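You operate a simulated robot arm through the tools that you are given. There is no shell and no other tool. Be economical: measure what you need, move in short steps, check, and stop when the job is done.

Carry out the task below with a simulated two-armed robot. There is one attempt and no reset: what you move stays moved.

Task
Prove the hand pendant on the bench lamp at slow.
Fine: isolator on; hold the pendant and select slow so that the lamp burns there a moment; hold it and select off; isolator off.

The check looks at the end state, three seconds after you hand in, the way a careful person would. Anything else that was tipped, shoved, dropped, spilled or broken makes it a failure.

Robot
Two 7-joint arms with fingered hands on one trunk, on a base that drives. Base frame: it is fixed to the floor where the robot stands at the start and does not move with it; the origin is under the middle of the robot, x ahead of it, y to its left, z up; the surface under the hand at the start is at about z = 780. Lengths are in mm, angles in degrees, forces in N, time in s.
The left shoulder is at the start at [59, 173, 1229], the right one opposite. With the tool pointing down near the work surface each hand reaches from about 100 to 740 mm from the robot's upright axis, wherever it stands, measured 20 degrees to its own side. Places, roughly: bench isolator [500, 100, 900]; selector of the hand pendant [1100, 100, 800]. Payload 3.5 kg a hand.
The TCP of each hand is the grasp point between the finger pads, 30 mm short of the fingertips. In the tool frame z runs along the fingers and y along their closing line. The gripper opens to 104 mm. The gripper's body begins 35 mm behind the TCP. The gripper is a hand of 3 fingers: y runs from the thumb to the fingers, the wrist lies at [-15, -104, -178] in the tool frame.
Orientation is that of the tool frame in the base frame, as [roll, pitch, yaw] about the fixed x, y, z axes, in that order (R = Rz(yaw) Ry(pitch) Rx(roll)). With the fingers straight down and the wrist toward the robot, the tool's x, y and z point along [0, 1, 0], [1, 0, 0] and [0, 0, -1] of the base frame.

Tools
- The arms move only by the tool move_arm. It takes "left_plan", "right_plan" or both (then of equal length, played together; a hand with none holds still); each is one flat list of numbers, 6 for each row, row after row: the shift along the tool's x, y, z in units of 150 mm (1.0 is 150 mm), then the turn, a rotation vector about the tool's x, y, z in units of 120 degrees (1.0 is 120 degrees). In form: [tx, ty, tz, wx, wy, wz, tx, ty, tz, wx, wy, wz, ...]. A call has 1 to 12 rows; each row is the pose to reach, as a shift and turn from the pose commanded when the call began, along the tool's axes at that moment. A call with a number of a shift or a turn outside -1 to 1 is refused whole. Each row takes 0.2 s and may step no farther than 50 mm and 8.6 degrees from the row before; otherwise, the whole call is refused. Where a pose cannot be reached the arm comes as near as it can. A force on the tool above 40 N (or 10 N above the force at the start of the call, whichever is more), or a blocked arm, ends the call early, and 0.2 s more pass. In this call time passes only in rows, and 0.2 s behind the last. The reply holds the time, the measured pose of the TCP, the force on the tool along the base axes, the opening and the grip force, in the units named above and with some noise, with the torque about the TCP (base axes, N m) and any sound that the robot's microphone picked up.
- Cameras (640 x 400 px; columns grow to the right, rows downward): "scene" is now at [143.9, 22.1, 1402.6]; the picture's right is [0.23, -0.97, 0.00], its down [-0.58, -0.14, -0.80] and it looks along [0.78, 0.19, -0.59] (base axes); focal length 265 px, centre (320, 200). "left" rides on the left gripper at [-64, -94, -117] in its tool frame; the picture's right is [-0.72, -0.33, 0.61], its down [0.64, -0.65, 0.40] and it looks along [0.27, 0.68, 0.68] (tool axes); focal length 238 px, centre (320, 200). "right" rides on the right gripper at [64, -94, -117] in its tool frame; the picture's right is [-0.72, 0.33, -0.61], its down [-0.64, -0.65, 0.40] and it looks along [-0.27, 0.68, 0.68] (tool axes); focal length 238 px, centre (320, 200). There is no depth. A picture from a camera that has moved, and an enlarged one, comes with that camera's place and axes in the base frame and with its lens.
- grab_frame(camera): a new picture of that camera. No time passes.
- slide_trunk(by): slides the trunk up (or, below 0, down) by that many mm; the arms and the scene camera ride with it, the base frame stays. It gives what a move gives, with no picture.
- drive_base(legs): drives the robot by 1 to 6 legs, each [ahead, left, turn to the left] in mm, mm and degrees, along the robot's own axes; the way and the turn of a leg run together, so that a leg with both is an arc; at most 1500 mm and 180 degrees a leg. The arms and the cameras ride along, it lands a little off, and it stops where it bumps. It gives what a move gives.
- finger_targets(index, middle, thumb_bend, thumb_turn, hand): sets how far each is bent, from 0 (flat) to 100 (curled in); at 30 the hand is open as for a grip, at 70 the pads meet at the TCP. One left out holds its place. A second passes; each finger stops where it meets its share of the squeeze, and holds until it gets a number again. It is the only way to open and close the hand. It gives what a move gives, with no picture; readings hold the bend of each and the force on the fingers (four entries, about 0 where the hand has none), thumb and palm. thumb_turn goes from beside the hand (0) to across from the fingers (100), as for a grip.
- pan_tilt(pan, tilt): turns the head with the scene camera to pan (to the left, within 86 degrees either way) and tilt (down, from -29 to 69), counted from straight ahead of the robot. It gives what a move gives.
- inspect(camera, box): a new picture of the part [left, top, right, bottom] of that camera's present view, enlarged. No time passes.
- job_done(): hands the job in; it is judged then, once.

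Go step by step. Nothing tells you exact positions but the pictures and the camera data: compare them with the known pose of the tool, close in by small moves and look again before you grip or let go. The budget is 120 turns and 100 pictures, counting those below and the enlarged ones. Unless the task says otherwise, let go and move clear before handing in, and close with one line.

The tools are called after "Emit:" as name(argument=value, ...) on one line, values as JSON. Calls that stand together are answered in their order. move_arm: Moves the arms, as the interface text tells. Its arguments: {"type":"object","properties":{"left_plan":{"type":"array","items":{"type":"number"}},"right_plan":{"type":"array","items":{"type":"number"}}},"required":[]} The other tools are called the same way: slide_trunk (by) slides the trunk up or down; finger_targets (index, middle, thumb_bend, thumb_turn, hand) moves the fingers one by one; drive_base (legs) drives the base; pan_tilt (pan, tilt) turns the head that bears the scene camera; grab_frame (camera) takes a picture; inspect (camera, box) takes an enlarged picture of a part of a camera's view; job_done () hands the job in.

At the start:

```text
time_s: 0.0
left_position: [486.7, 295.0, 1238.2]
left_orientation: [-180.0, 0.0, 90.0]
left_ft_force: [-0.3, 0.8, 1.0]
left_torque: [0.01, -0.01, -0.02]
left_width: 103.8
left_gripper_force: 0.1
left_shape: jaw
left_bend: [30.0, 30.0, 30.0, 98.0]
left_finger forces: [0.0, 0.1, 0.0, 0.0, 0.0, 0.1]
right_position: [514.0, -68.2, 1235.2]
right_orientation: [180.0, -0.1, 90.0]
right_ft_force: [-0.1, 0.6, -0.5]
right_torque: [0.0, 0.0, 0.02]
right_width: 103.6
right_gripper_force: 0.1
right_shape: jaw
right_bend: [30.0, 30.0, 30.0, 98.0]
right_finger forces: [0.1, 0.1, 0.0, 0.0, 0.1, 0.0]
trunk travel left (down, up): [-325.0, 429.0]
robot x, y, heading: [-3.0, 1.1, -0.2]
head pan, tilt: [13.4, 36.5]
```

scene: 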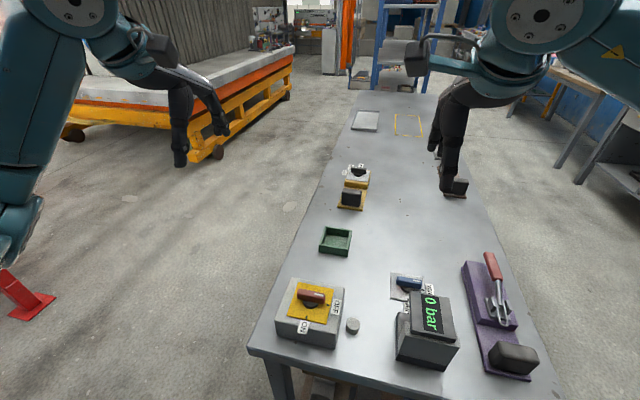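
right: 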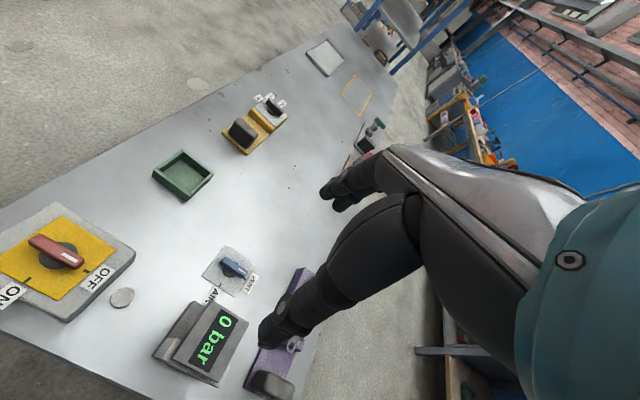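
left: 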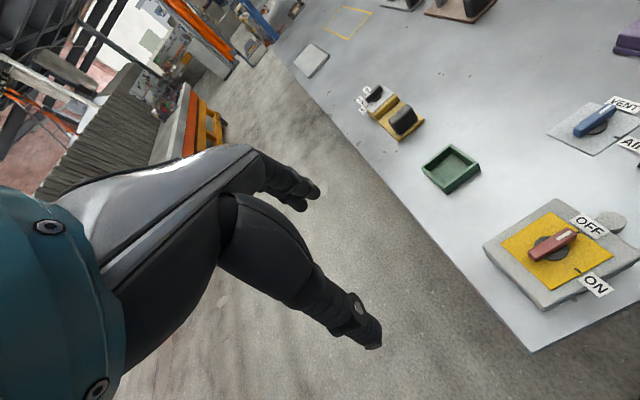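

I see the isolator (red handle on a yellow plate) near and left, and a yellow pendant farther along the bench. I'll enlarge both before moving.

Emit:
inspect(camera="scene", box=[250, 260, 370, 360])

Emit:
inspect(camera="scene", box=[310, 90, 430, 220])

Emit:
inspect(camera="left", box=[340, 60, 480, 160])

```text
4.00 times, centred on (310, 310) of scene
camera zoom: at [143.9, 22.1, 1402.6], right [0.23, -0.97, 0.0], down [-0.58, -0.14, -0.8], along [0.78, 0.19, -0.59], focal length 1059 px, centre (360, -240)
```

zoom: 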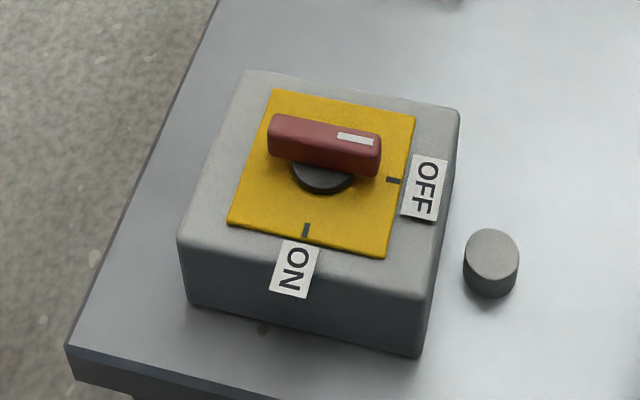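

```text
3.08 times, centred on (370, 155) of scene
camera zoom: at [143.9, 22.1, 1402.6], right [0.23, -0.97, 0.0], down [-0.58, -0.14, -0.8], along [0.78, 0.19, -0.59], focal length 815 px, centre (166, 338)
```

zoom: 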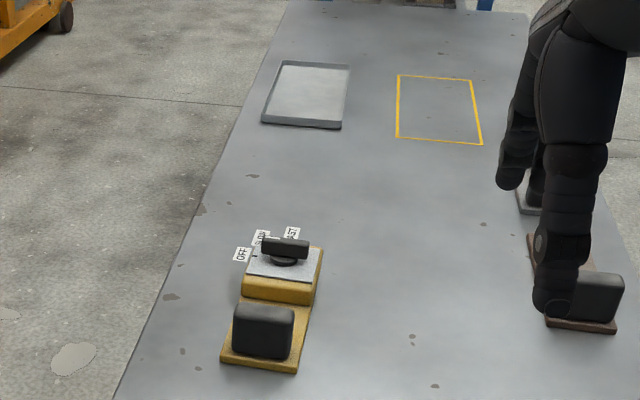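

```text
4.00 times, centred on (410, 110) of left
camera zoom: at [392.3, 230.5, 1355.8], right [-0.33, -0.72, -0.61], down [-0.65, 0.64, -0.4], along [0.68, 0.27, -0.68], focal length 953 px, centre (-40, 560)
```

zoom: 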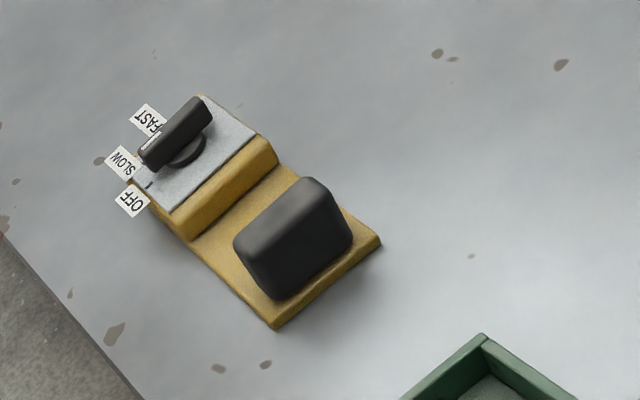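

The isolator handle lies along y at OFF, about [472, 123, 885], and ON is toward the robot. The pendant selector seems to be at OFF. I'll bring the left hand over the isolator and move the right arm a little aside.

Emit:
move_arm(left_plan=[-0.193, -0.02, 0.2, 0, 0, 0, -0.387, -0.04, 0.4, 0, 0, 0, -0.58, -0.06, 0.6, 0, 0, 0, -0.773, -0.08, 0.8, 0, 0, 0, -0.967, -0.1, 1.0, 0, 0, 0], right_plan=[-0.133, 0, 0, 0, 0, 0, -0.267, 0, 0, 0, 0, 0, -0.4, 0, 0, 0, 0, 0, -0.533, 0, 0, 0, 0, 0, -0.667, 0, 0, 0, 0, 0])

Emit:
grab_frame(camera="left")

Emit:
grab_frame(camera="scene")

```text
time_s: 1.2
left_position: [472.9, 147.1, 1089.0]
left_orientation: [179.9, 0.0, 90.0]
left_ft_force: [0.1, 0.2, 0.3]
left_torque: [0.01, -0.02, 0.0]
left_width: 103.6
left_gripper_force: 0.1
left_shape: jaw
left_bend: [30.0, 30.0, 30.0, 98.0]
left_finger forces: [0.0, 0.0, 0.1, 0.0, 0.1, 0.1]
right_position: [511.8, -171.3, 1236.8]
right_orientation: [-180.0, -0.1, 90.0]
right_ft_force: [-0.3, -0.2, 0.2]
right_torque: [-0.01, 0.01, 0.0]
right_width: 103.7
right_gripper_force: 0.0
right_shape: jaw
right_bend: [30.0, 30.0, 30.0, 98.0]
right_finger forces: [0.0, 0.1, 0.1, 0.0, 0.1, 0.0]
trunk travel left (down, up): [-325.0, 429.0]
robot x, y, heading: [0.1, -0.3, -0.2]
head pan, tilt: [13.4, 36.5]
```

```text
93 pictures are left
camera left: at [377.3, 83.7, 1206.1], right [-0.32, -0.72, -0.61], down [-0.65, 0.64, -0.4], along [0.68, 0.27, -0.68], focal length 238 px, centre (320, 200)
```

left: 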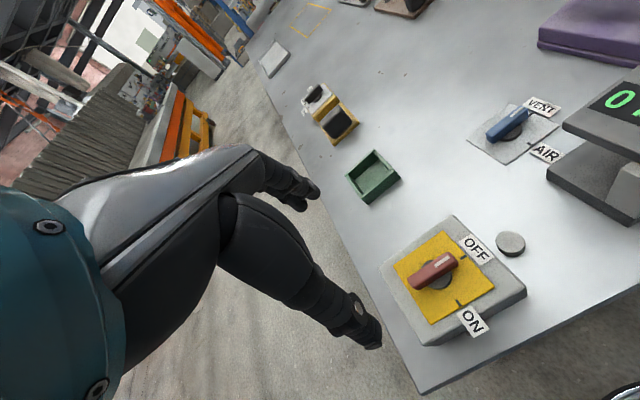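

```text
92 pictures are left
camera scene: at [143.9, 20.9, 1402.6], right [0.23, -0.97, 0.0], down [-0.58, -0.14, -0.8], along [0.78, 0.19, -0.59], focal length 265 px, centre (320, 200)
```

scene: 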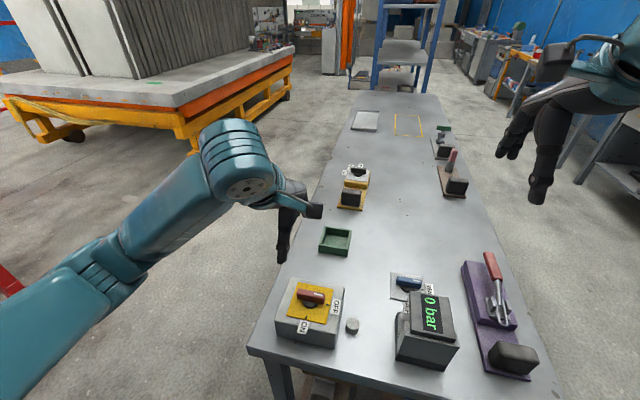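

Emit:
inspect(camera="left", box=[360, 200, 540, 360])

Emit:
inspect(camera="scene", box=[260, 270, 370, 360])

Emit:
inspect(camera="scene", box=[320, 100, 500, 220])

```text
2.50 times, centred on (450, 280) of left
camera zoom: at [377.3, 83.7, 1206.1], right [-0.32, -0.72, -0.61], down [-0.65, 0.64, -0.4], along [0.68, 0.27, -0.68], focal length 596 px, centre (-5, 0)
```

zoom: 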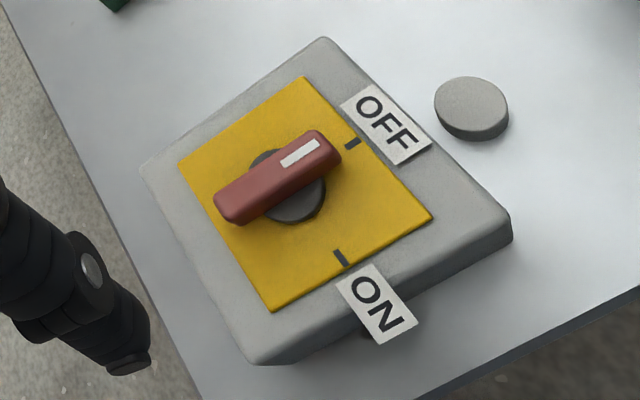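

```text
4.44 times, centred on (315, 315) of scene
camera zoom: at [143.9, 20.9, 1402.6], right [0.23, -0.97, 0.0], down [-0.58, -0.14, -0.8], along [0.78, 0.19, -0.59], focal length 1177 px, centre (342, -311)
```

zoom: 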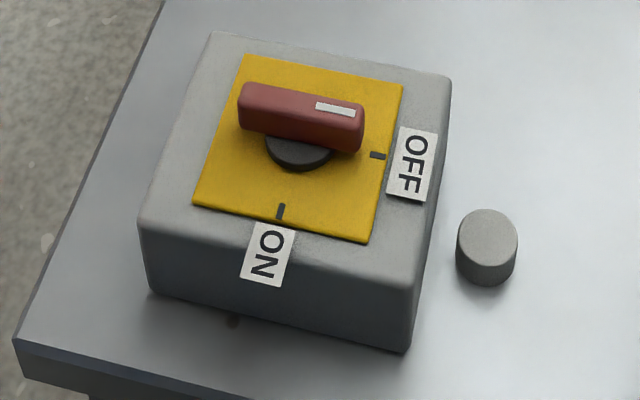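

```text
3.33 times, centred on (410, 160) of scene
camera zoom: at [143.9, 20.9, 1402.6], right [0.23, -0.97, 0.0], down [-0.58, -0.14, -0.8], along [0.78, 0.19, -0.59], focal length 883 px, centre (20, 333)
```

zoom: 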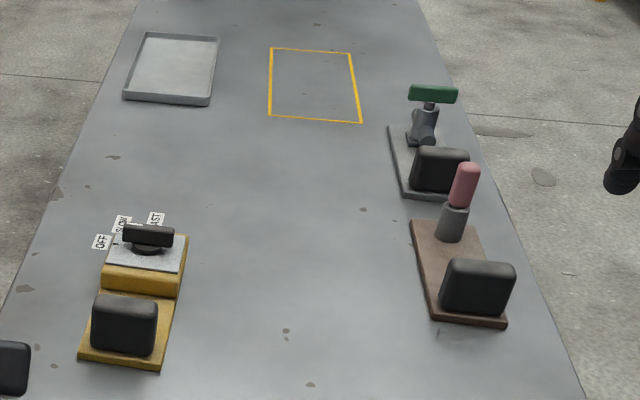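

Emit:
move_arm(left_plan=[-0.06, 0.01, 0.3, 0, 0, 0, -0.12, 0.02, 0.6, 0, 0, 0, -0.175, 0.03, 0.9, 0, 0, 0, -0.175, 0.03, 0.99, 0, 0, 0])

Emit:
grab_frame(camera="left")

Emit:
inspect(camera="scene", box=[220, 200, 400, 360])

```text
time_s: 2.2
left_position: [477.6, 123.0, 941.4]
left_orientation: [180.0, 0.0, 90.0]
left_ft_force: [0.0, -0.1, 0.8]
left_torque: [0.04, 0.01, 0.0]
left_width: 103.5
left_gripper_force: 0.0
left_shape: jaw
left_bend: [30.0, 30.0, 30.0, 98.0]
left_finger forces: [0.1, 0.0, 0.0, 0.0, 0.0, 0.0]
right_position: [510.8, -168.1, 1237.2]
right_orientation: [180.0, 0.0, 90.0]
right_ft_force: [0.1, -0.4, -0.2]
right_torque: [0.0, 0.02, 0.03]
right_width: 103.4
right_gripper_force: 0.0
right_shape: jaw
right_bend: [30.0, 30.0, 30.0, 98.0]
right_finger forces: [0.1, 0.0, 0.0, 0.0, 0.0, 0.1]
trunk travel left (down, up): [-325.0, 429.0]
robot x, y, heading: [1.4, -2.0, 0.0]
head pan, tilt: [13.4, 36.5]
```

```text
88 pictures are left
camera left: at [382.0, 59.0, 1058.7], right [-0.33, -0.72, -0.61], down [-0.65, 0.64, -0.4], along [0.68, 0.27, -0.68], focal length 238 px, centre (320, 200)
```

left: 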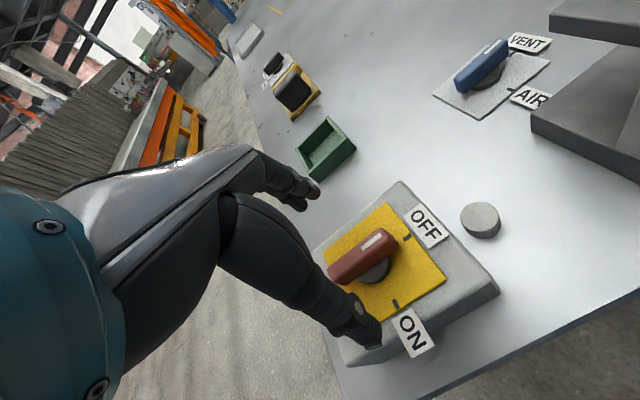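

```text
2.50 times, centred on (310, 280) of scene
camera zoom: at [143.7, 22.3, 1402.7], right [0.23, -0.97, 0.0], down [-0.58, -0.14, -0.8], along [0.78, 0.19, -0.59], focal length 662 px, centre (345, 0)
```

zoom: 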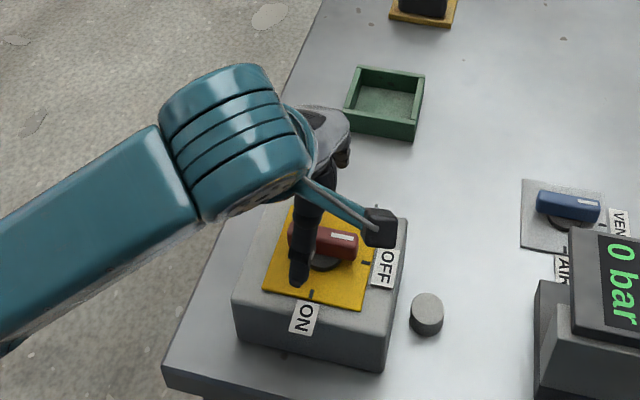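

Emit:
move_arm(left_plan=[-0.033, -0.008, 0.16, 0, 0, 0, -0.033, -0.008, 0.32, 0, 0, 0])

Emit:
grab_frame(camera="left")

Emit:
inspect(camera="scene", box=[260, 240, 370, 360])

```text
time_s: 2.8
left_position: [475.2, 119.5, 890.5]
left_orientation: [-180.0, 0.0, 90.0]
left_ft_force: [0.0, 0.2, -0.9]
left_torque: [-0.01, 0.02, -0.02]
left_width: 103.6
left_gripper_force: 0.0
left_shape: jaw
left_bend: [30.0, 30.0, 30.0, 98.0]
left_finger forces: [0.0, 0.0, 0.0, 0.1, 0.1, 0.0]
right_position: [510.3, -169.5, 1236.8]
right_orientation: [-179.9, 0.0, 90.1]
right_ft_force: [-0.1, -0.4, 0.3]
right_torque: [-0.02, -0.02, 0.02]
right_width: 103.6
right_gripper_force: 0.2
right_shape: jaw
right_bend: [30.0, 30.0, 30.0, 98.0]
right_finger forces: [0.1, 0.0, 0.1, 0.0, 0.0, 0.0]
trunk travel left (down, up): [-325.0, 429.0]
robot x, y, heading: [2.4, -0.8, 0.1]
head pan, tilt: [13.4, 36.5]
```

```text
86 pictures are left
camera left: at [380.2, 54.8, 1008.9], right [-0.33, -0.72, -0.61], down [-0.65, 0.64, -0.4], along [0.68, 0.27, -0.68], focal length 238 px, centre (320, 200)
```

left: 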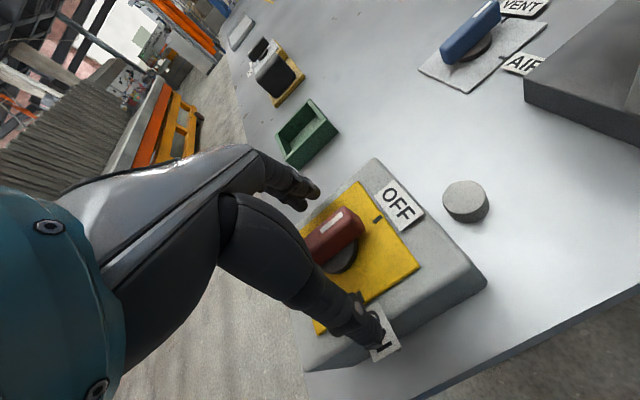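

```text
3.33 times, centred on (315, 300) of scene
camera zoom: at [143.9, 22.2, 1402.6], right [0.23, -0.97, 0.0], down [-0.58, -0.14, -0.8], along [0.78, 0.19, -0.59], focal length 883 px, centre (337, -133)
```

zoom: 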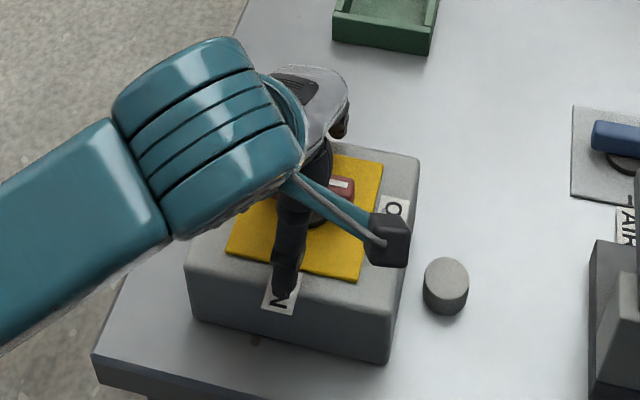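

The open hand straddles the handle, so I'll close gently on it.

Emit:
finger_targets(hand="left", index=63, middle=63, thumb_bend=63)

Emit:
grab_frame(camera="left")

```text
time_s: 3.8
left_position: [476.2, 117.0, 892.3]
left_orientation: [179.8, 0.0, 90.1]
left_ft_force: [10.0, 1.9, 6.6]
left_torque: [0.09, -0.42, 0.0]
left_width: 24.7
left_gripper_force: 5.2
left_shape: fingers
left_bend: [59.0, 59.0, 63.0, 98.0]
left_finger forces: [5.1, 6.0, 0.0, 0.0, 0.2, 0.0]
right_position: [512.5, -168.7, 1236.7]
right_orientation: [180.0, 0.0, 90.1]
right_ft_force: [0.2, -0.5, 0.9]
right_torque: [-0.02, -0.01, 0.02]
right_width: 103.6
right_gripper_force: 0.0
right_shape: jaw
right_bend: [30.0, 30.0, 30.0, 98.0]
right_finger forces: [0.1, 0.0, 0.0, 0.0, 0.0, 0.0]
trunk travel left (down, up): [-325.0, 429.0]
robot x, y, heading: [-1.4, -2.0, 0.1]
head pan, tilt: [13.4, 36.5]
```

```text
84 pictures are left
camera left: at [380.9, 54.6, 1009.7], right [-0.32, -0.72, -0.61], down [-0.65, 0.64, -0.41], along [0.69, 0.27, -0.68], focal length 238 px, centre (320, 200)
```

left: 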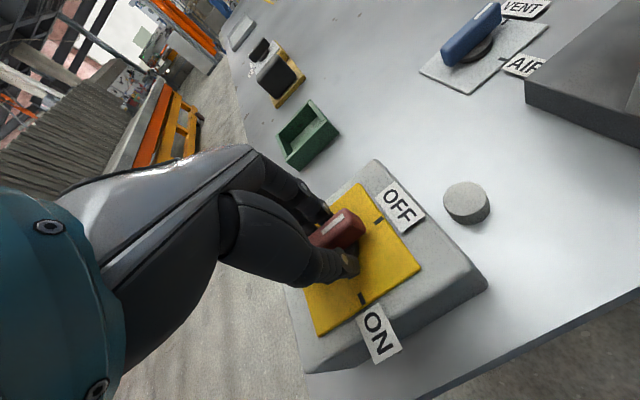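

Emit:
move_arm(left_plan=[0, 0.013, 0, 0, 0, 0.068, 0, 0.013, 0, 0, 0, 0.136, 0, 0.013, 0, 0, 0, 0.204, 0, 0.013, 0, 0, 0, 0.272, 0, 0.013, 0, 0, 0, 0.34, 0, 0.013, 0, 0, 0, 0.408, 0, 0.013, 0, 0, 0, 0.476, 0, 0.013, 0, 0, 0, 0.544, 0, 0.013, 0, 0, 0, 0.612, 0, 0.013, 0, 0, 0, 0.68, 0, 0.013, 0, 0, 0, 0.75])

Emit:
grab_frame(camera="left")

Emit:
grab_frame(camera="scene")

```text
time_s: 6.2
left_position: [476.7, 116.9, 890.8]
left_orientation: [-179.9, 0.1, -0.2]
left_ft_force: [-0.6, 0.3, 5.1]
left_torque: [0.07, 0.02, 0.0]
left_width: 24.1
left_gripper_force: 3.3
left_shape: fingers
left_bend: [62.0, 62.0, 60.0, 97.0]
left_finger forces: [1.3, 1.3, 0.1, 0.1, 4.8, 0.0]
right_position: [511.1, -169.7, 1237.2]
right_orientation: [180.0, 0.0, 90.0]
right_ft_force: [0.2, -0.2, -0.8]
right_torque: [0.04, -0.01, 0.0]
right_width: 103.9
right_gripper_force: 0.2
right_shape: jaw
right_bend: [30.0, 30.0, 30.0, 98.0]
right_finger forces: [0.0, 0.0, 0.0, 0.1, 0.0, 0.0]
trunk travel left (down, up): [-325.0, 429.0]
robot x, y, heading: [-1.3, -2.4, 0.2]
head pan, tilt: [13.4, 36.5]
```

```text
83 pictures are left
camera left: at [413.0, 212.6, 1009.3], right [-0.72, 0.33, -0.61], down [0.64, 0.65, -0.4], along [0.27, -0.68, -0.68], focal length 238 px, centre (320, 200)
```

left: 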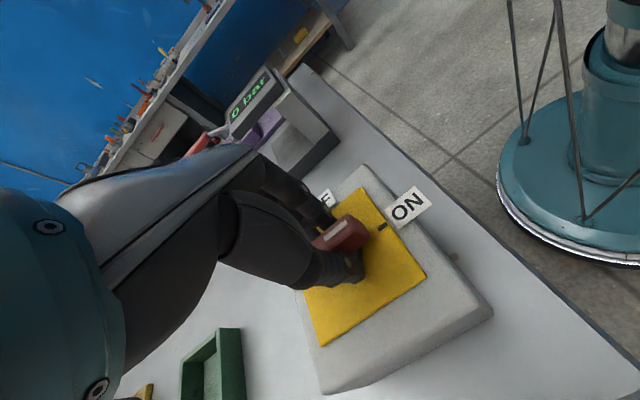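

```text
82 pictures are left
camera scene: at [143.5, 22.0, 1402.6], right [0.23, -0.97, 0.0], down [-0.58, -0.14, -0.8], along [0.78, 0.19, -0.59], focal length 265 px, centre (320, 200)
```

scene: 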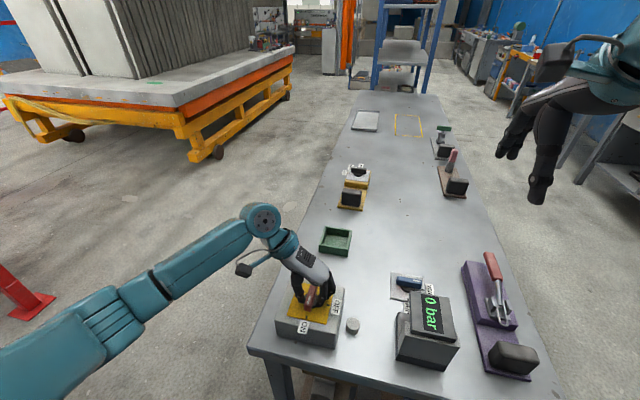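

The handle turned with the hand to ON. I'll open, lift and check.

Emit:
finger_targets(hand="left", index=30, middle=30, thumb_bend=30)

Emit:
move_arm(left_plan=[0, 0, -0.3, 0, 0, 0, 0, 0, -0.6, 0, 0, 0, 0, 0, -0.9, 0, 0, 0])

Emit:
grab_frame(camera="left")

```text
time_s: 7.2
left_position: [477.3, 118.1, 891.8]
left_orientation: [180.0, -0.1, -0.1]
left_ft_force: [-0.7, 0.5, -0.4]
left_torque: [-0.01, 0.0, 0.01]
left_width: 102.7
left_gripper_force: 0.0
left_shape: fingers
left_bend: [30.0, 30.0, 30.0, 97.0]
left_finger forces: [0.0, 0.0, 0.0, 0.0, 0.0, 0.0]
right_position: [511.4, -169.7, 1237.1]
right_orientation: [180.0, 0.1, 90.0]
right_ft_force: [0.3, 1.3, -0.4]
right_torque: [0.01, -0.01, -0.01]
right_width: 103.4
right_gripper_force: 0.0
right_shape: jaw
right_bend: [30.0, 30.0, 30.0, 98.0]
right_finger forces: [0.1, 0.1, 0.0, 0.1, 0.0, 0.0]
trunk travel left (down, up): [-325.0, 429.0]
robot x, y, heading: [1.5, -1.8, 0.1]
head pan, tilt: [13.4, 36.5]
```

```text
time_s: 8.0
left_position: [479.1, 117.3, 1026.2]
left_orientation: [-179.9, 0.0, -0.1]
left_ft_force: [0.2, 0.2, 0.3]
left_torque: [-0.02, 0.02, -0.02]
left_width: 102.9
left_gripper_force: 0.0
left_shape: fingers
left_bend: [30.0, 30.0, 30.0, 97.0]
left_finger forces: [0.1, 0.0, 0.1, 0.1, 0.0, 0.0]
right_position: [509.2, -169.3, 1237.9]
right_orientation: [180.0, -0.1, 90.0]
right_ft_force: [0.4, 0.4, 0.4]
right_torque: [-0.01, 0.0, 0.01]
right_width: 103.8
right_gripper_force: 0.0
right_shape: jaw
right_bend: [30.0, 30.0, 30.0, 98.0]
right_finger forces: [0.0, 0.0, 0.0, 0.0, 0.1, 0.0]
trunk travel left (down, up): [-325.0, 429.0]
robot x, y, heading: [1.9, 2.3, -0.0]
head pan, tilt: [13.4, 36.5]
```

```text
81 pictures are left
camera left: at [414.2, 211.5, 1144.6], right [-0.72, 0.33, -0.61], down [0.64, 0.65, -0.4], along [0.27, -0.68, -0.68], focal length 238 px, centre (320, 200)
```

left: 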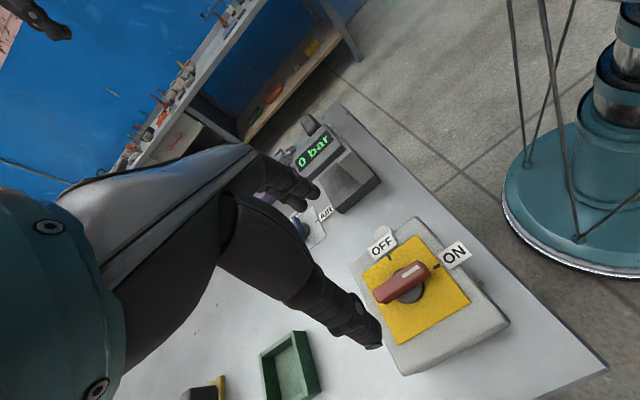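

The isolator is ON. Next I raise the left hand and drive round to the bench's left side beside the pendant, turning to face it.

Emit:
move_arm(left_plan=[0, 0, -0.3, 0, 0, 0, 0, 0, -0.6, 0, 0, 0, 0, 0, -0.9, 0, 0, 0])

Emit:
drive_base(legs=[[0, 650, 0], [1265, 0, 0]])

Emit:
pan_tilt(pan=-86, tilt=45)

Emit:
grab_frame(camera="scene")

```text
time_s: 8.8
left_position: [478.8, 115.5, 1158.1]
left_orientation: [-179.9, 0.0, 0.0]
left_ft_force: [-0.2, 0.9, -0.6]
left_torque: [-0.01, -0.03, 0.0]
left_width: 102.9
left_gripper_force: 0.2
left_shape: fingers
left_bend: [30.0, 30.0, 30.0, 97.0]
left_finger forces: [0.0, 0.0, 0.0, 0.0, 0.0, 0.1]
right_position: [510.9, -169.9, 1236.2]
right_orientation: [-180.0, -0.1, 89.9]
right_ft_force: [-0.4, 0.0, 0.7]
right_torque: [0.01, 0.01, 0.02]
right_width: 103.7
right_gripper_force: 0.1
right_shape: jaw
right_bend: [30.0, 30.0, 30.0, 98.0]
right_finger forces: [0.0, 0.1, 0.0, 0.0, 0.1, 0.0]
trunk travel left (down, up): [-325.0, 429.0]
robot x, y, heading: [1.5, 2.3, 0.3]
head pan, tilt: [13.4, 36.5]
```

```text
time_s: 18.4
left_position: [1746.5, 755.2, 1157.1]
left_orientation: [179.9, 0.0, -0.7]
left_ft_force: [0.6, 0.4, -0.1]
left_torque: [0.02, 0.01, 0.02]
left_width: 102.9
left_gripper_force: 0.0
left_shape: fingers
left_bend: [30.0, 30.0, 30.0, 97.0]
left_finger forces: [0.0, 0.0, 0.0, 0.0, 0.0, 0.1]
right_position: [1774.1, 468.8, 1236.7]
right_orientation: [180.0, -0.1, 89.3]
right_ft_force: [0.3, 0.0, 0.0]
right_torque: [0.03, -0.01, 0.01]
right_width: 103.5
right_gripper_force: 0.0
right_shape: jaw
right_bend: [30.0, 30.0, 30.0, 98.0]
right_finger forces: [0.0, 0.0, 0.0, 0.0, 0.0, 0.1]
trunk travel left (down, up): [-325.0, 429.0]
robot x, y, heading: [1261.7, 642.6, -0.8]
head pan, tilt: [13.4, 36.5]
```

```text
time_s: 20.2
left_position: [1744.3, 755.2, 1157.0]
left_orientation: [-180.0, -0.1, -0.7]
left_ft_force: [1.0, 0.6, -0.4]
left_torque: [0.02, 0.02, -0.03]
left_width: 102.7
left_gripper_force: 0.0
left_shape: fingers
left_bend: [30.0, 30.0, 30.0, 97.0]
left_finger forces: [0.0, 0.1, 0.0, 0.0, 0.0, 0.1]
right_position: [1774.6, 467.0, 1237.1]
right_orientation: [180.0, 0.0, 89.3]
right_ft_force: [-0.5, 0.6, 0.4]
right_torque: [-0.02, -0.02, -0.03]
right_width: 103.7
right_gripper_force: 0.0
right_shape: jaw
right_bend: [30.0, 30.0, 30.0, 98.0]
right_finger forces: [0.0, 0.1, 0.0, 0.0, 0.0, 0.0]
trunk travel left (down, up): [-325.0, 429.0]
robot x, y, heading: [1267.2, 644.1, -0.6]
head pan, tilt: [-85.9, 45.0]
```

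```text
80 pictures are left
camera scene: at [1328.8, 564.2, 1390.1], right [-1.0, -0.06, 0.0], down [-0.04, 0.71, -0.71], along [0.04, -0.71, -0.71], focal length 265 px, centre (320, 200)
```

scene: 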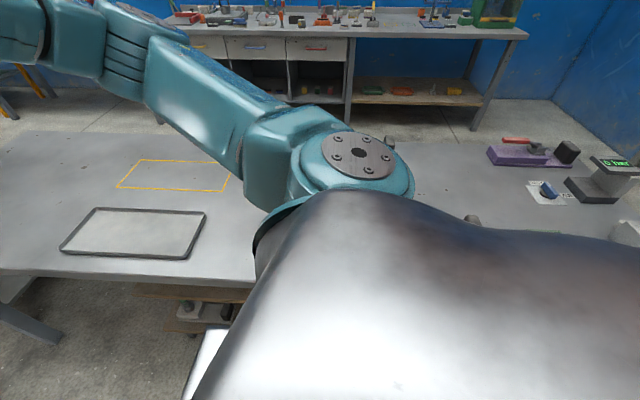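

Emit:
drive_base(legs=[[0, 0, -110]])

Emit:
pan_tilt(pan=0, tilt=48)

Emit:
grab_frame(camera="scene")

Emit:
grab_frame(camera="left")

Emit:
grab_frame(camera="right")

```text
time_s: 25.1
left_position: [1208.2, 153.3, 1156.8]
left_orientation: [-180.0, 0.0, -110.4]
left_ft_force: [0.4, -0.4, -0.3]
left_torque: [-0.01, 0.01, 0.0]
left_width: 102.8
left_gripper_force: 0.0
left_shape: fingers
left_bend: [30.0, 30.0, 30.0, 97.0]
left_finger forces: [0.0, 0.0, 0.1, 0.1, 0.1, 0.0]
right_position: [927.7, 223.9, 1237.8]
right_orientation: [180.0, 0.0, -20.4]
right_ft_force: [0.3, 0.6, -0.5]
right_torque: [-0.02, -0.01, 0.03]
right_width: 103.8
right_gripper_force: 0.0
right_shape: jaw
right_bend: [30.0, 30.0, 30.0, 98.0]
right_finger forces: [0.0, 0.0, 0.0, 0.0, 0.0, 0.0]
trunk travel left (down, up): [-325.0, 429.0]
robot x, y, heading: [1263.7, 644.7, -110.2]
head pan, tilt: [-85.9, 45.0]
```

```text
time_s: 26.8
left_position: [1208.5, 155.1, 1156.7]
left_orientation: [-180.0, 0.0, -110.4]
left_ft_force: [0.6, 0.3, 0.3]
left_torque: [-0.01, 0.03, 0.02]
left_width: 102.6
left_gripper_force: 0.0
left_shape: fingers
left_bend: [30.0, 30.0, 30.0, 97.0]
left_finger forces: [0.0, 0.1, 0.0, 0.0, 0.1, 0.0]
right_position: [929.1, 223.1, 1236.4]
right_orientation: [-179.9, 0.1, -20.4]
right_ft_force: [-0.7, -0.2, -0.5]
right_torque: [-0.02, 0.0, -0.01]
right_width: 103.8
right_gripper_force: 0.2
right_shape: jaw
right_bend: [30.0, 30.0, 30.0, 98.0]
right_finger forces: [0.0, 0.1, 0.0, 0.1, 0.1, 0.0]
trunk travel left (down, up): [-325.0, 429.0]
robot x, y, heading: [1266.9, 645.8, -110.3]
head pan, tilt: [0.0, 48.0]
```

```text
79 pictures are left
camera scene: at [1215.2, 515.8, 1385.9], right [-0.94, 0.35, 0.0], down [0.26, 0.7, -0.67], along [-0.23, -0.63, -0.74], focal length 265 px, centre (320, 200)
```

scene: 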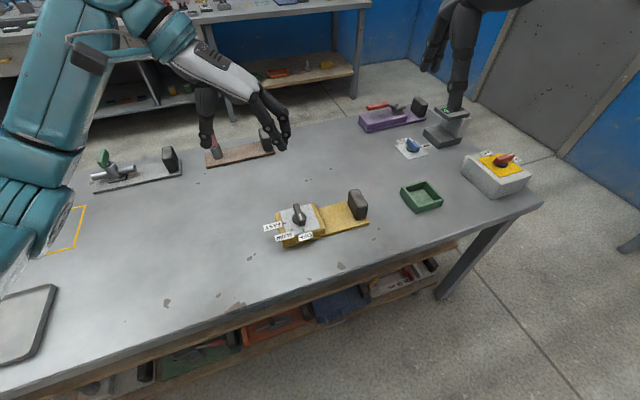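

```text
78 pictures are left
camera left: at [1317.4, 181.6, 1275.1], right [0.56, 0.56, -0.61], down [0.39, -0.83, -0.4], along [-0.73, -0.01, -0.68], focal length 238 px, centre (320, 200)
```

left: 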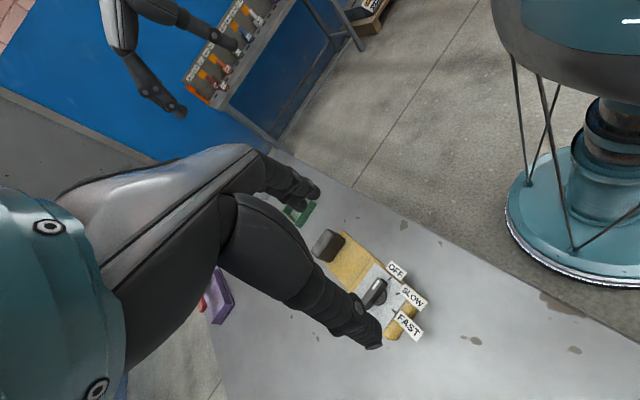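

```text
77 pictures are left
camera right: at [1020.6, 290.6, 1354.4], right [-0.79, -0.06, 0.61], down [-0.37, 0.83, -0.4], along [-0.49, -0.55, -0.68], focal length 238 px, centre (320, 200)
```

right: 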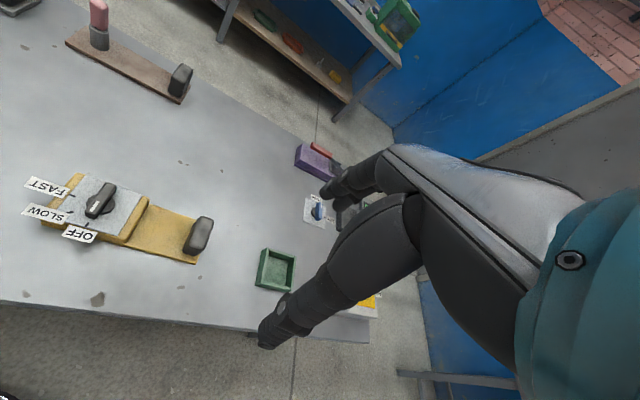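

I'm in front of the pendant now. I'll zoom in from all three cameras.

Emit:
inspect(camera="scene", box=[255, 180, 385, 260])

Emit:
inspect(camera="left", box=[300, 210, 440, 350])

Emit:
inspect(camera="right", box=[20, 150, 230, 280])

```text
4.92 times, centred on (320, 220) of scene
camera zoom: at [1215.2, 515.8, 1385.9], right [-0.94, 0.35, 0.0], down [0.26, 0.7, -0.67], along [-0.23, -0.63, -0.74], focal length 1304 px, centre (320, 102)
```

zoom: 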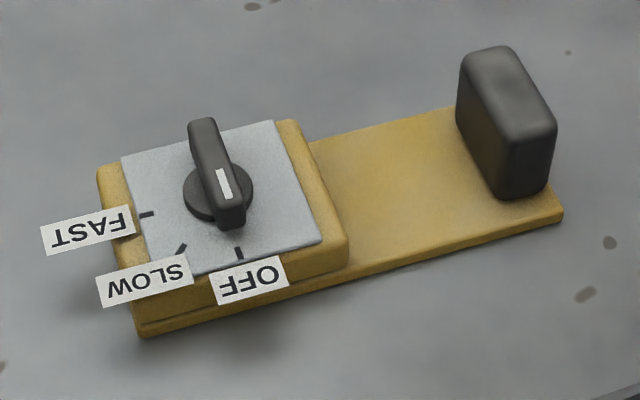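

```text
2.86 times, centred on (370, 280) of left
camera zoom: at [1317.4, 181.6, 1275.1], right [0.56, 0.56, -0.61], down [0.39, -0.83, -0.4], along [-0.73, -0.01, -0.68], focal length 681 px, centre (177, -29)
```

zoom: 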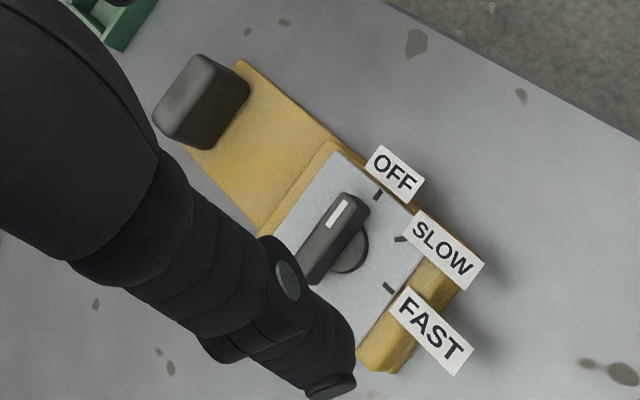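

```text
3.05 times, centred on (125, 215) of right
camera zoom: at [1020.6, 290.6, 1354.4], right [-0.79, -0.06, 0.61], down [-0.37, 0.83, -0.4], along [-0.49, -0.55, -0.68], focal length 726 px, centre (914, 154)
```

zoom: 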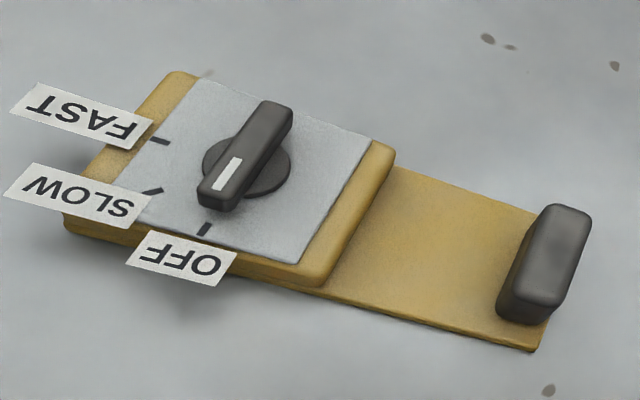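

Disc of the selector is at about [1117, 90, 837] with the handle top at about 860. The grip paddle is at about [948, 93], top at about 856. I bring the right hand above the paddle, yawed so that it closes along x.

Emit:
move_arm(right_plan=[0.035, 0.064, 0.061, 0, 0, -0.0694, 0.07, 0.128, 0.122, 0, 0, -0.1389, 0.105, 0.192, 0.183, 0, 0, -0.2083, 0.14, 0.256, 0.244, 0, 0, -0.2778, 0.175, 0.32, 0.305, 0, 0, -0.3472, 0.21, 0.384, 0.367, 0, 0, -0.4167, 0.246, 0.448, 0.428, 0, 0, -0.4861, 0.281, 0.512, 0.489, 0, 0, -0.5556, 0.316, 0.576, 0.55, 0, 0, -0.625, 0.351, 0.64, 0.611, 0, 0, -0.6944, 0.386, 0.704, 0.672, 0, 0, -0.7639, 0.421, 0.768, 0.733, 0, 0, -0.8333])

Emit:
grab_frame(camera="scene")

Emit:
grab_frame(camera="right")

```text
time_s: 29.4
left_position: [1208.1, 154.4, 1157.6]
left_orientation: [-180.0, 0.0, -110.5]
left_ft_force: [0.2, 0.3, -0.7]
left_torque: [0.02, 0.0, -0.01]
left_width: 102.7
left_gripper_force: 0.1
left_shape: fingers
left_bend: [30.0, 30.0, 30.0, 97.0]
left_finger forces: [0.0, 0.0, 0.0, 0.1, 0.0, 0.0]
right_position: [1080.8, 235.7, 1144.2]
right_orientation: [177.3, 11.2, 50.9]
right_ft_force: [0.4, 0.4, 0.0]
right_torque: [0.02, -0.01, -0.01]
right_width: 104.2
right_gripper_force: 0.0
right_shape: jaw
right_bend: [30.0, 30.0, 30.0, 97.0]
right_finger forces: [0.1, 0.0, 0.0, 0.0, 0.0, 0.0]
right hand out of reach, approached as far as the arm can: row 6, 7, 8, 9, 10, 11, 12
trunk travel left (down, up): [-325.0, 429.0]
robot x, y, heading: [1263.4, 641.9, -110.5]
head pan, tilt: [0.0, 48.0]
```

```text
73 pictures are left
camera scene: at [1215.8, 515.8, 1385.9], right [-0.94, 0.35, 0.0], down [0.26, 0.7, -0.67], along [-0.23, -0.63, -0.74], focal length 265 px, centre (320, 200)
```

scene: 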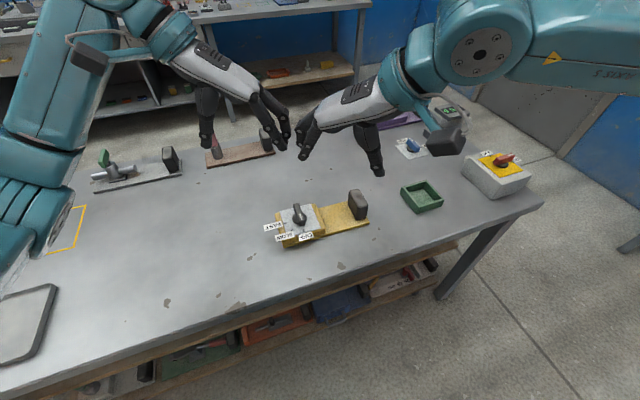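

```text
72 pictures are left
camera right: at [1057.3, 365.1, 1242.0], right [-0.14, -0.64, 0.76], down [-0.94, -0.15, -0.3], along [0.31, -0.75, -0.58], focal length 238 px, centre (320, 200)
```

right: 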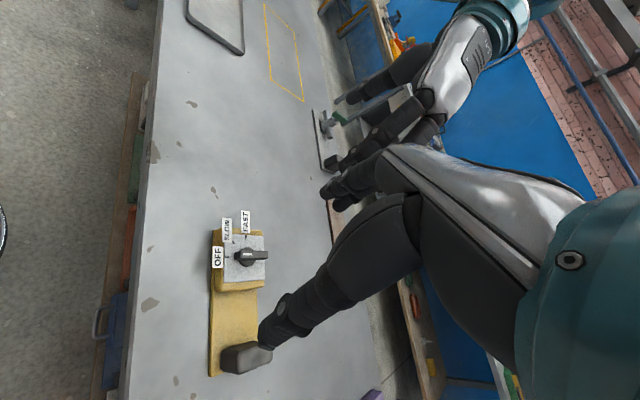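

The right arm reached a limit part-way through the turn. I'll make a small test move up and back to see which pose counts as commanded.

Emit:
move_arm(right_plan=[0, 0, -0.1, 0, 0, 0.05, 0, 0, -0.2, 0, 0, 0.1])

```text
time_s: 29.9
left_position: [1208.1, 153.6, 1158.3]
left_orientation: [179.9, 0.0, -110.4]
left_ft_force: [-0.6, -1.1, 0.2]
left_torque: [0.0, 0.05, 0.02]
left_width: 102.8
left_gripper_force: 0.1
left_shape: fingers
left_bend: [30.0, 30.0, 30.0, 97.0]
left_finger forces: [0.0, 0.0, 0.0, 0.0, 0.0, 0.0]
right_position: [1075.7, 242.8, 1178.1]
right_orientation: [175.0, 10.3, 38.5]
right_ft_force: [0.1, -0.2, 0.2]
right_torque: [0.0, 0.03, 0.0]
right_width: 104.0
right_gripper_force: 0.2
right_shape: jaw
right_bend: [30.0, 30.0, 30.0, 97.0]
right_finger forces: [0.0, 0.0, 0.1, 0.1, 0.1, 0.0]
trunk travel left (down, up): [-325.0, 429.0]
robot x, y, heading: [1268.5, 645.3, -110.3]
head pan, tilt: [0.0, 48.0]
```

Emit:
move_arm(right_plan=[-0.133, -0.088, 0.048, 0.0115, 0.0114, 0.0539, -0.266, -0.176, 0.096, 0.0229, 0.0229, 0.1078, -0.399, -0.265, 0.145, 0.0344, 0.0343, 0.1617, -0.532, -0.353, 0.193, 0.0459, 0.0457, 0.2155, -0.665, -0.441, 0.241, 0.0573, 0.0572, 0.2694, -0.798, -0.529, 0.289, 0.0688, 0.0686, 0.3233])

Emit:
drive_base(legs=[[100, 0, 0], [0, 0, 15]])

Emit:
grab_frame(camera="scene")

```text
time_s: 31.4
left_position: [1207.4, 154.5, 1157.6]
left_orientation: [-180.0, -0.1, -110.4]
left_ft_force: [-0.2, 0.3, 0.5]
left_torque: [0.01, -0.04, -0.01]
left_width: 102.9
left_gripper_force: 0.0
left_shape: fingers
left_bend: [30.0, 30.0, 30.0, 97.0]
left_finger forces: [0.0, 0.0, 0.0, 0.0, 0.1, 0.0]
right_position: [922.4, 222.8, 1155.5]
right_orientation: [179.8, 0.1, -0.1]
right_ft_force: [-0.5, -0.1, 0.1]
right_torque: [-0.02, 0.01, 0.01]
right_width: 103.9
right_gripper_force: 0.1
right_shape: jaw
right_bend: [30.0, 30.0, 30.0, 97.0]
right_finger forces: [0.0, 0.0, 0.0, 0.1, 0.1, 0.0]
trunk travel left (down, up): [-325.0, 429.0]
robot x, y, heading: [1264.1, 647.1, -110.4]
head pan, tilt: [0.0, 48.0]
```

```text
time_s: 33.4
left_position: [1304.2, 62.4, 1156.6]
left_orientation: [-179.9, 0.0, -95.0]
left_ft_force: [0.1, -0.3, 0.5]
left_torque: [0.01, 0.02, 0.03]
left_width: 102.7
left_gripper_force: 0.0
left_shape: fingers
left_bend: [30.0, 30.0, 30.0, 97.0]
left_finger forces: [0.0, 0.0, 0.0, 0.0, 0.0, 0.0]
right_position: [1013.4, 53.8, 1152.6]
right_orientation: [-179.9, 0.1, 15.4]
right_ft_force: [-0.2, -0.4, -0.1]
right_torque: [0.03, 0.02, 0.0]
right_width: 103.9
right_gripper_force: 0.1
right_shape: jaw
right_bend: [30.0, 30.0, 30.0, 97.0]
right_finger forces: [0.0, 0.1, 0.1, 0.1, 0.0, 0.0]
trunk travel left (down, up): [-325.0, 429.0]
robot x, y, heading: [1229.9, 550.7, -95.3]
head pan, tilt: [0.0, 48.0]
```

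```text
71 pictures are left
camera scene: at [1217.4, 414.5, 1385.9], right [-1.0, 0.09, 0.0], down [0.07, 0.74, -0.67], along [-0.06, -0.67, -0.74], focal length 265 px, centre (320, 200)
```

scene: 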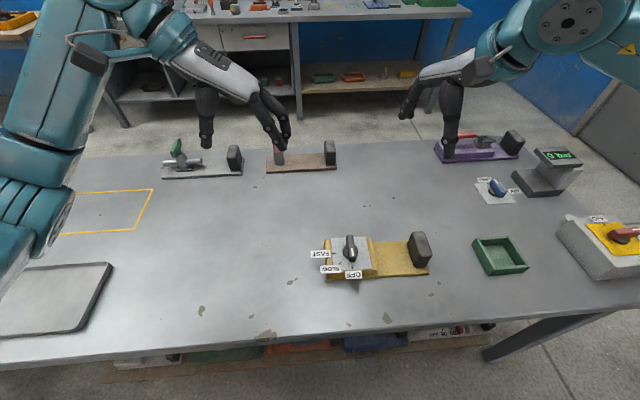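

Emit:
drive_base(legs=[[0, -120, 0]])

Emit:
move_arm(right_plan=[0, 0, 0.3, 0, 0, 0, 0, 0, 0.6, 0, 0, 0, 0, 0, 0.9, 0, 0, 0, 0, 0, 0.95, 0, 0, -0.07, 0, 0, 0.95, 0, 0, -0.14, 0, 0, 0.95, 0, 0, -0.21, 0, 0, 0.95, 0, 0, -0.28, 0, 0, 0.95, 0, 0, -0.35])

```text
time_s: 34.6
left_position: [1185.4, 74.1, 1156.4]
left_orientation: [-179.9, 0.0, -95.0]
left_ft_force: [-0.3, -0.7, 0.3]
left_torque: [0.02, 0.0, 0.02]
left_width: 102.7
left_gripper_force: 0.1
left_shape: fingers
left_bend: [30.0, 30.0, 30.0, 97.0]
left_finger forces: [0.0, 0.0, 0.1, 0.0, 0.0, 0.1]
right_position: [893.1, 65.5, 1154.0]
right_orientation: [179.9, 0.0, 15.3]
right_ft_force: [-0.5, -0.6, -0.5]
right_torque: [0.01, -0.02, 0.05]
right_width: 104.1
right_gripper_force: 0.0
right_shape: jaw
right_bend: [30.0, 30.0, 30.0, 97.0]
right_finger forces: [0.0, 0.1, 0.0, 0.0, 0.0, 0.1]
trunk travel left (down, up): [-325.0, 429.0]
robot x, y, heading: [1109.1, 563.1, -95.1]
head pan, tilt: [0.0, 48.0]
```

```text
time_s: 36.4
left_position: [1188.6, 75.6, 1157.3]
left_orientation: [179.9, 0.1, -95.2]
left_ft_force: [0.6, 0.0, -1.1]
left_torque: [-0.01, 0.02, -0.02]
left_width: 102.9
left_gripper_force: 0.1
left_shape: fingers
left_bend: [30.0, 30.0, 30.0, 97.0]
left_finger forces: [0.0, 0.1, 0.1, 0.1, 0.1, 0.1]
right_position: [929.6, 97.2, 1021.8]
right_orientation: [179.3, 1.9, 50.7]
right_ft_force: [-0.3, -0.5, -0.1]
right_torque: [0.0, 0.02, -0.03]
right_width: 104.1
right_gripper_force: 0.0
right_shape: jaw
right_bend: [30.0, 30.0, 30.0, 98.0]
right_finger forces: [0.0, 0.0, 0.0, 0.0, 0.0, 0.1]
right hand out of reach, approached as far as the arm can: row 7, 8
trunk travel left (down, up): [-325.0, 429.0]
robot x, y, heading: [1115.5, 559.9, -94.9]
head pan, tilt: [0.0, 48.0]
```

The right arm can't yaw that far at this heading. I'll lift it, turn the robot to about −50° and shift it so the paddle can be gripped at a comfortable yaw.

Emit:
move_arm(right_plan=[0, 0, -0.25, 0, 0, 0.06, 0, 0, -0.5, 0, 0, 0.12, 0, 0, -0.75, 0, 0, 0.18, 0, 0, -0.95, 0, 0, 0.24])

Emit:
drive_base(legs=[[0, 0, 45], [-247, -287, 0]])

Emit:
grab_frame(camera="scene")

```text
time_s: 37.4
left_position: [1188.3, 73.2, 1157.5]
left_orientation: [-179.9, 0.0, -95.2]
left_ft_force: [0.6, 1.0, 0.3]
left_torque: [0.0, 0.04, -0.02]
left_width: 103.1
left_gripper_force: 0.2
left_shape: fingers
left_bend: [30.0, 30.0, 30.0, 97.0]
left_finger forces: [0.1, 0.1, 0.0, 0.1, 0.0, 0.0]
right_position: [929.8, 105.1, 1162.0]
right_orientation: [178.5, 1.3, 21.7]
right_ft_force: [1.1, -1.1, 0.9]
right_torque: [-0.03, 0.0, 0.01]
right_width: 104.0
right_gripper_force: 0.1
right_shape: jaw
right_bend: [30.0, 30.0, 30.0, 98.0]
right_finger forces: [0.0, 0.0, 0.0, 0.0, 0.1, 0.0]
trunk travel left (down, up): [-325.0, 429.0]
robot x, y, heading: [1112.6, 563.4, -95.3]
head pan, tilt: [0.0, 48.0]
```

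```text
time_s: 41.9
left_position: [1143.4, 277.4, 1157.2]
left_orientation: [180.0, 0.0, -48.3]
left_ft_force: [-0.2, 0.1, -0.6]
left_torque: [0.03, 0.01, -0.01]
left_width: 102.9
left_gripper_force: 0.1
left_shape: fingers
left_bend: [30.0, 30.0, 30.0, 97.0]
left_finger forces: [0.0, 0.0, 0.1, 0.1, 0.1, 0.0]
right_position: [945.8, 111.7, 1162.6]
right_orientation: [178.5, 1.3, 68.7]
right_ft_force: [0.0, 0.2, -0.4]
right_torque: [0.03, 0.0, 0.0]
right_width: 104.1
right_gripper_force: 0.0
right_shape: jaw
right_bend: [30.0, 30.0, 30.0, 98.0]
right_finger forces: [0.0, 0.0, 0.0, 0.0, 0.1, 0.0]
trunk travel left (down, up): [-325.0, 429.0]
robot x, y, heading: [733.6, 555.9, -48.5]
head pan, tilt: [0.0, 48.0]
```

```text
70 pictures are left
camera scene: at [829.2, 455.1, 1385.9], right [-0.75, -0.67, 0.0], down [-0.5, 0.55, -0.67], along [0.45, -0.5, -0.74], focal length 265 px, centre (320, 200)
```

scene: 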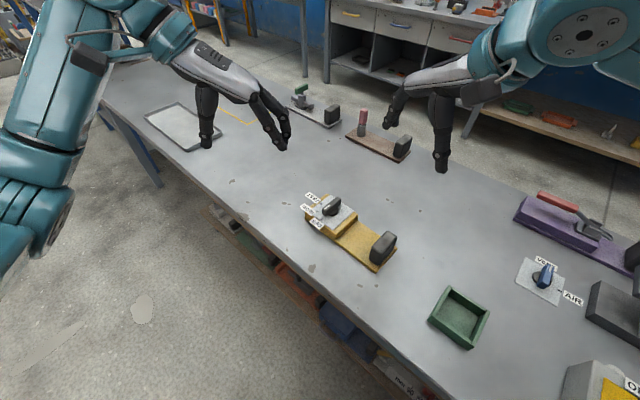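

The right hand is now almost over the paddle. I lower it and finish the yaw to 90.

Emit:
move_arm(right_plan=[-0.028, 0.015, 0.25, 0, 0, -0.043, -0.057, 0.03, 0.5, 0, 0, -0.086, -0.085, 0.044, 0.75, 0, 0, -0.13, -0.113, 0.059, 0.98, 0, 0, -0.173])

Emit:
grab_frame(camera="right")

Emit:
inspect(camera="scene", box=[290, 120, 490, 280])

```text
time_s: 42.9
left_position: [1143.8, 276.5, 1156.9]
left_orientation: [180.0, 0.0, -48.2]
left_ft_force: [-0.8, 0.1, 1.1]
left_torque: [-0.02, -0.03, 0.0]
left_width: 103.0
left_gripper_force: 0.0
left_shape: fingers
left_bend: [30.0, 30.0, 30.0, 97.0]
left_finger forces: [0.0, 0.0, 0.0, 0.0, 0.0, 0.0]
right_position: [951.9, 86.3, 1016.4]
right_orientation: [179.0, 2.0, 89.6]
right_ft_force: [0.1, -0.4, -0.3]
right_torque: [0.0, 0.03, 0.0]
right_width: 104.1
right_gripper_force: 0.0
right_shape: jaw
right_bend: [30.0, 30.0, 30.0, 98.0]
right_finger forces: [0.1, 0.0, 0.1, 0.0, 0.0, 0.1]
trunk travel left (down, up): [-325.0, 429.0]
robot x, y, heading: [737.6, 557.0, -48.2]
head pan, tilt: [0.0, 48.0]
```

```text
69 pictures are left
camera right: at [856.5, 155.5, 1130.9], right [0.31, -0.7, 0.64], down [-0.65, -0.65, -0.39], along [0.69, -0.3, -0.66], focal length 238 px, centre (320, 200)
```

right: 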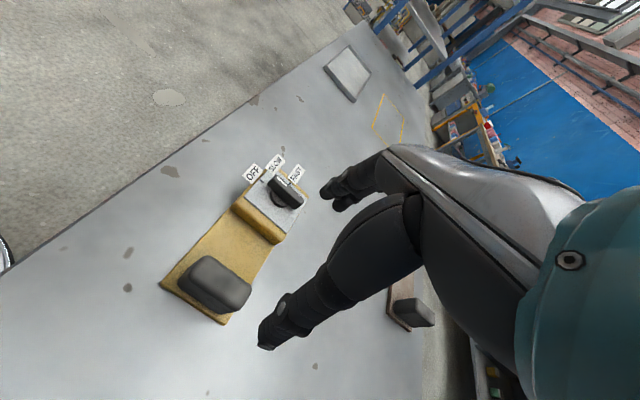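

```text
2.50 times, centred on (390, 200) of scene
camera zoom: at [829.9, 454.9, 1385.9], right [-0.75, -0.67, 0.0], down [-0.5, 0.55, -0.67], along [0.45, -0.5, -0.74], focal length 662 px, centre (145, 200)
```

zoom: 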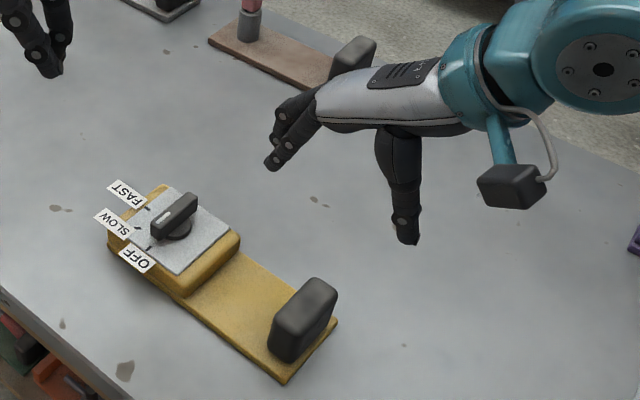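

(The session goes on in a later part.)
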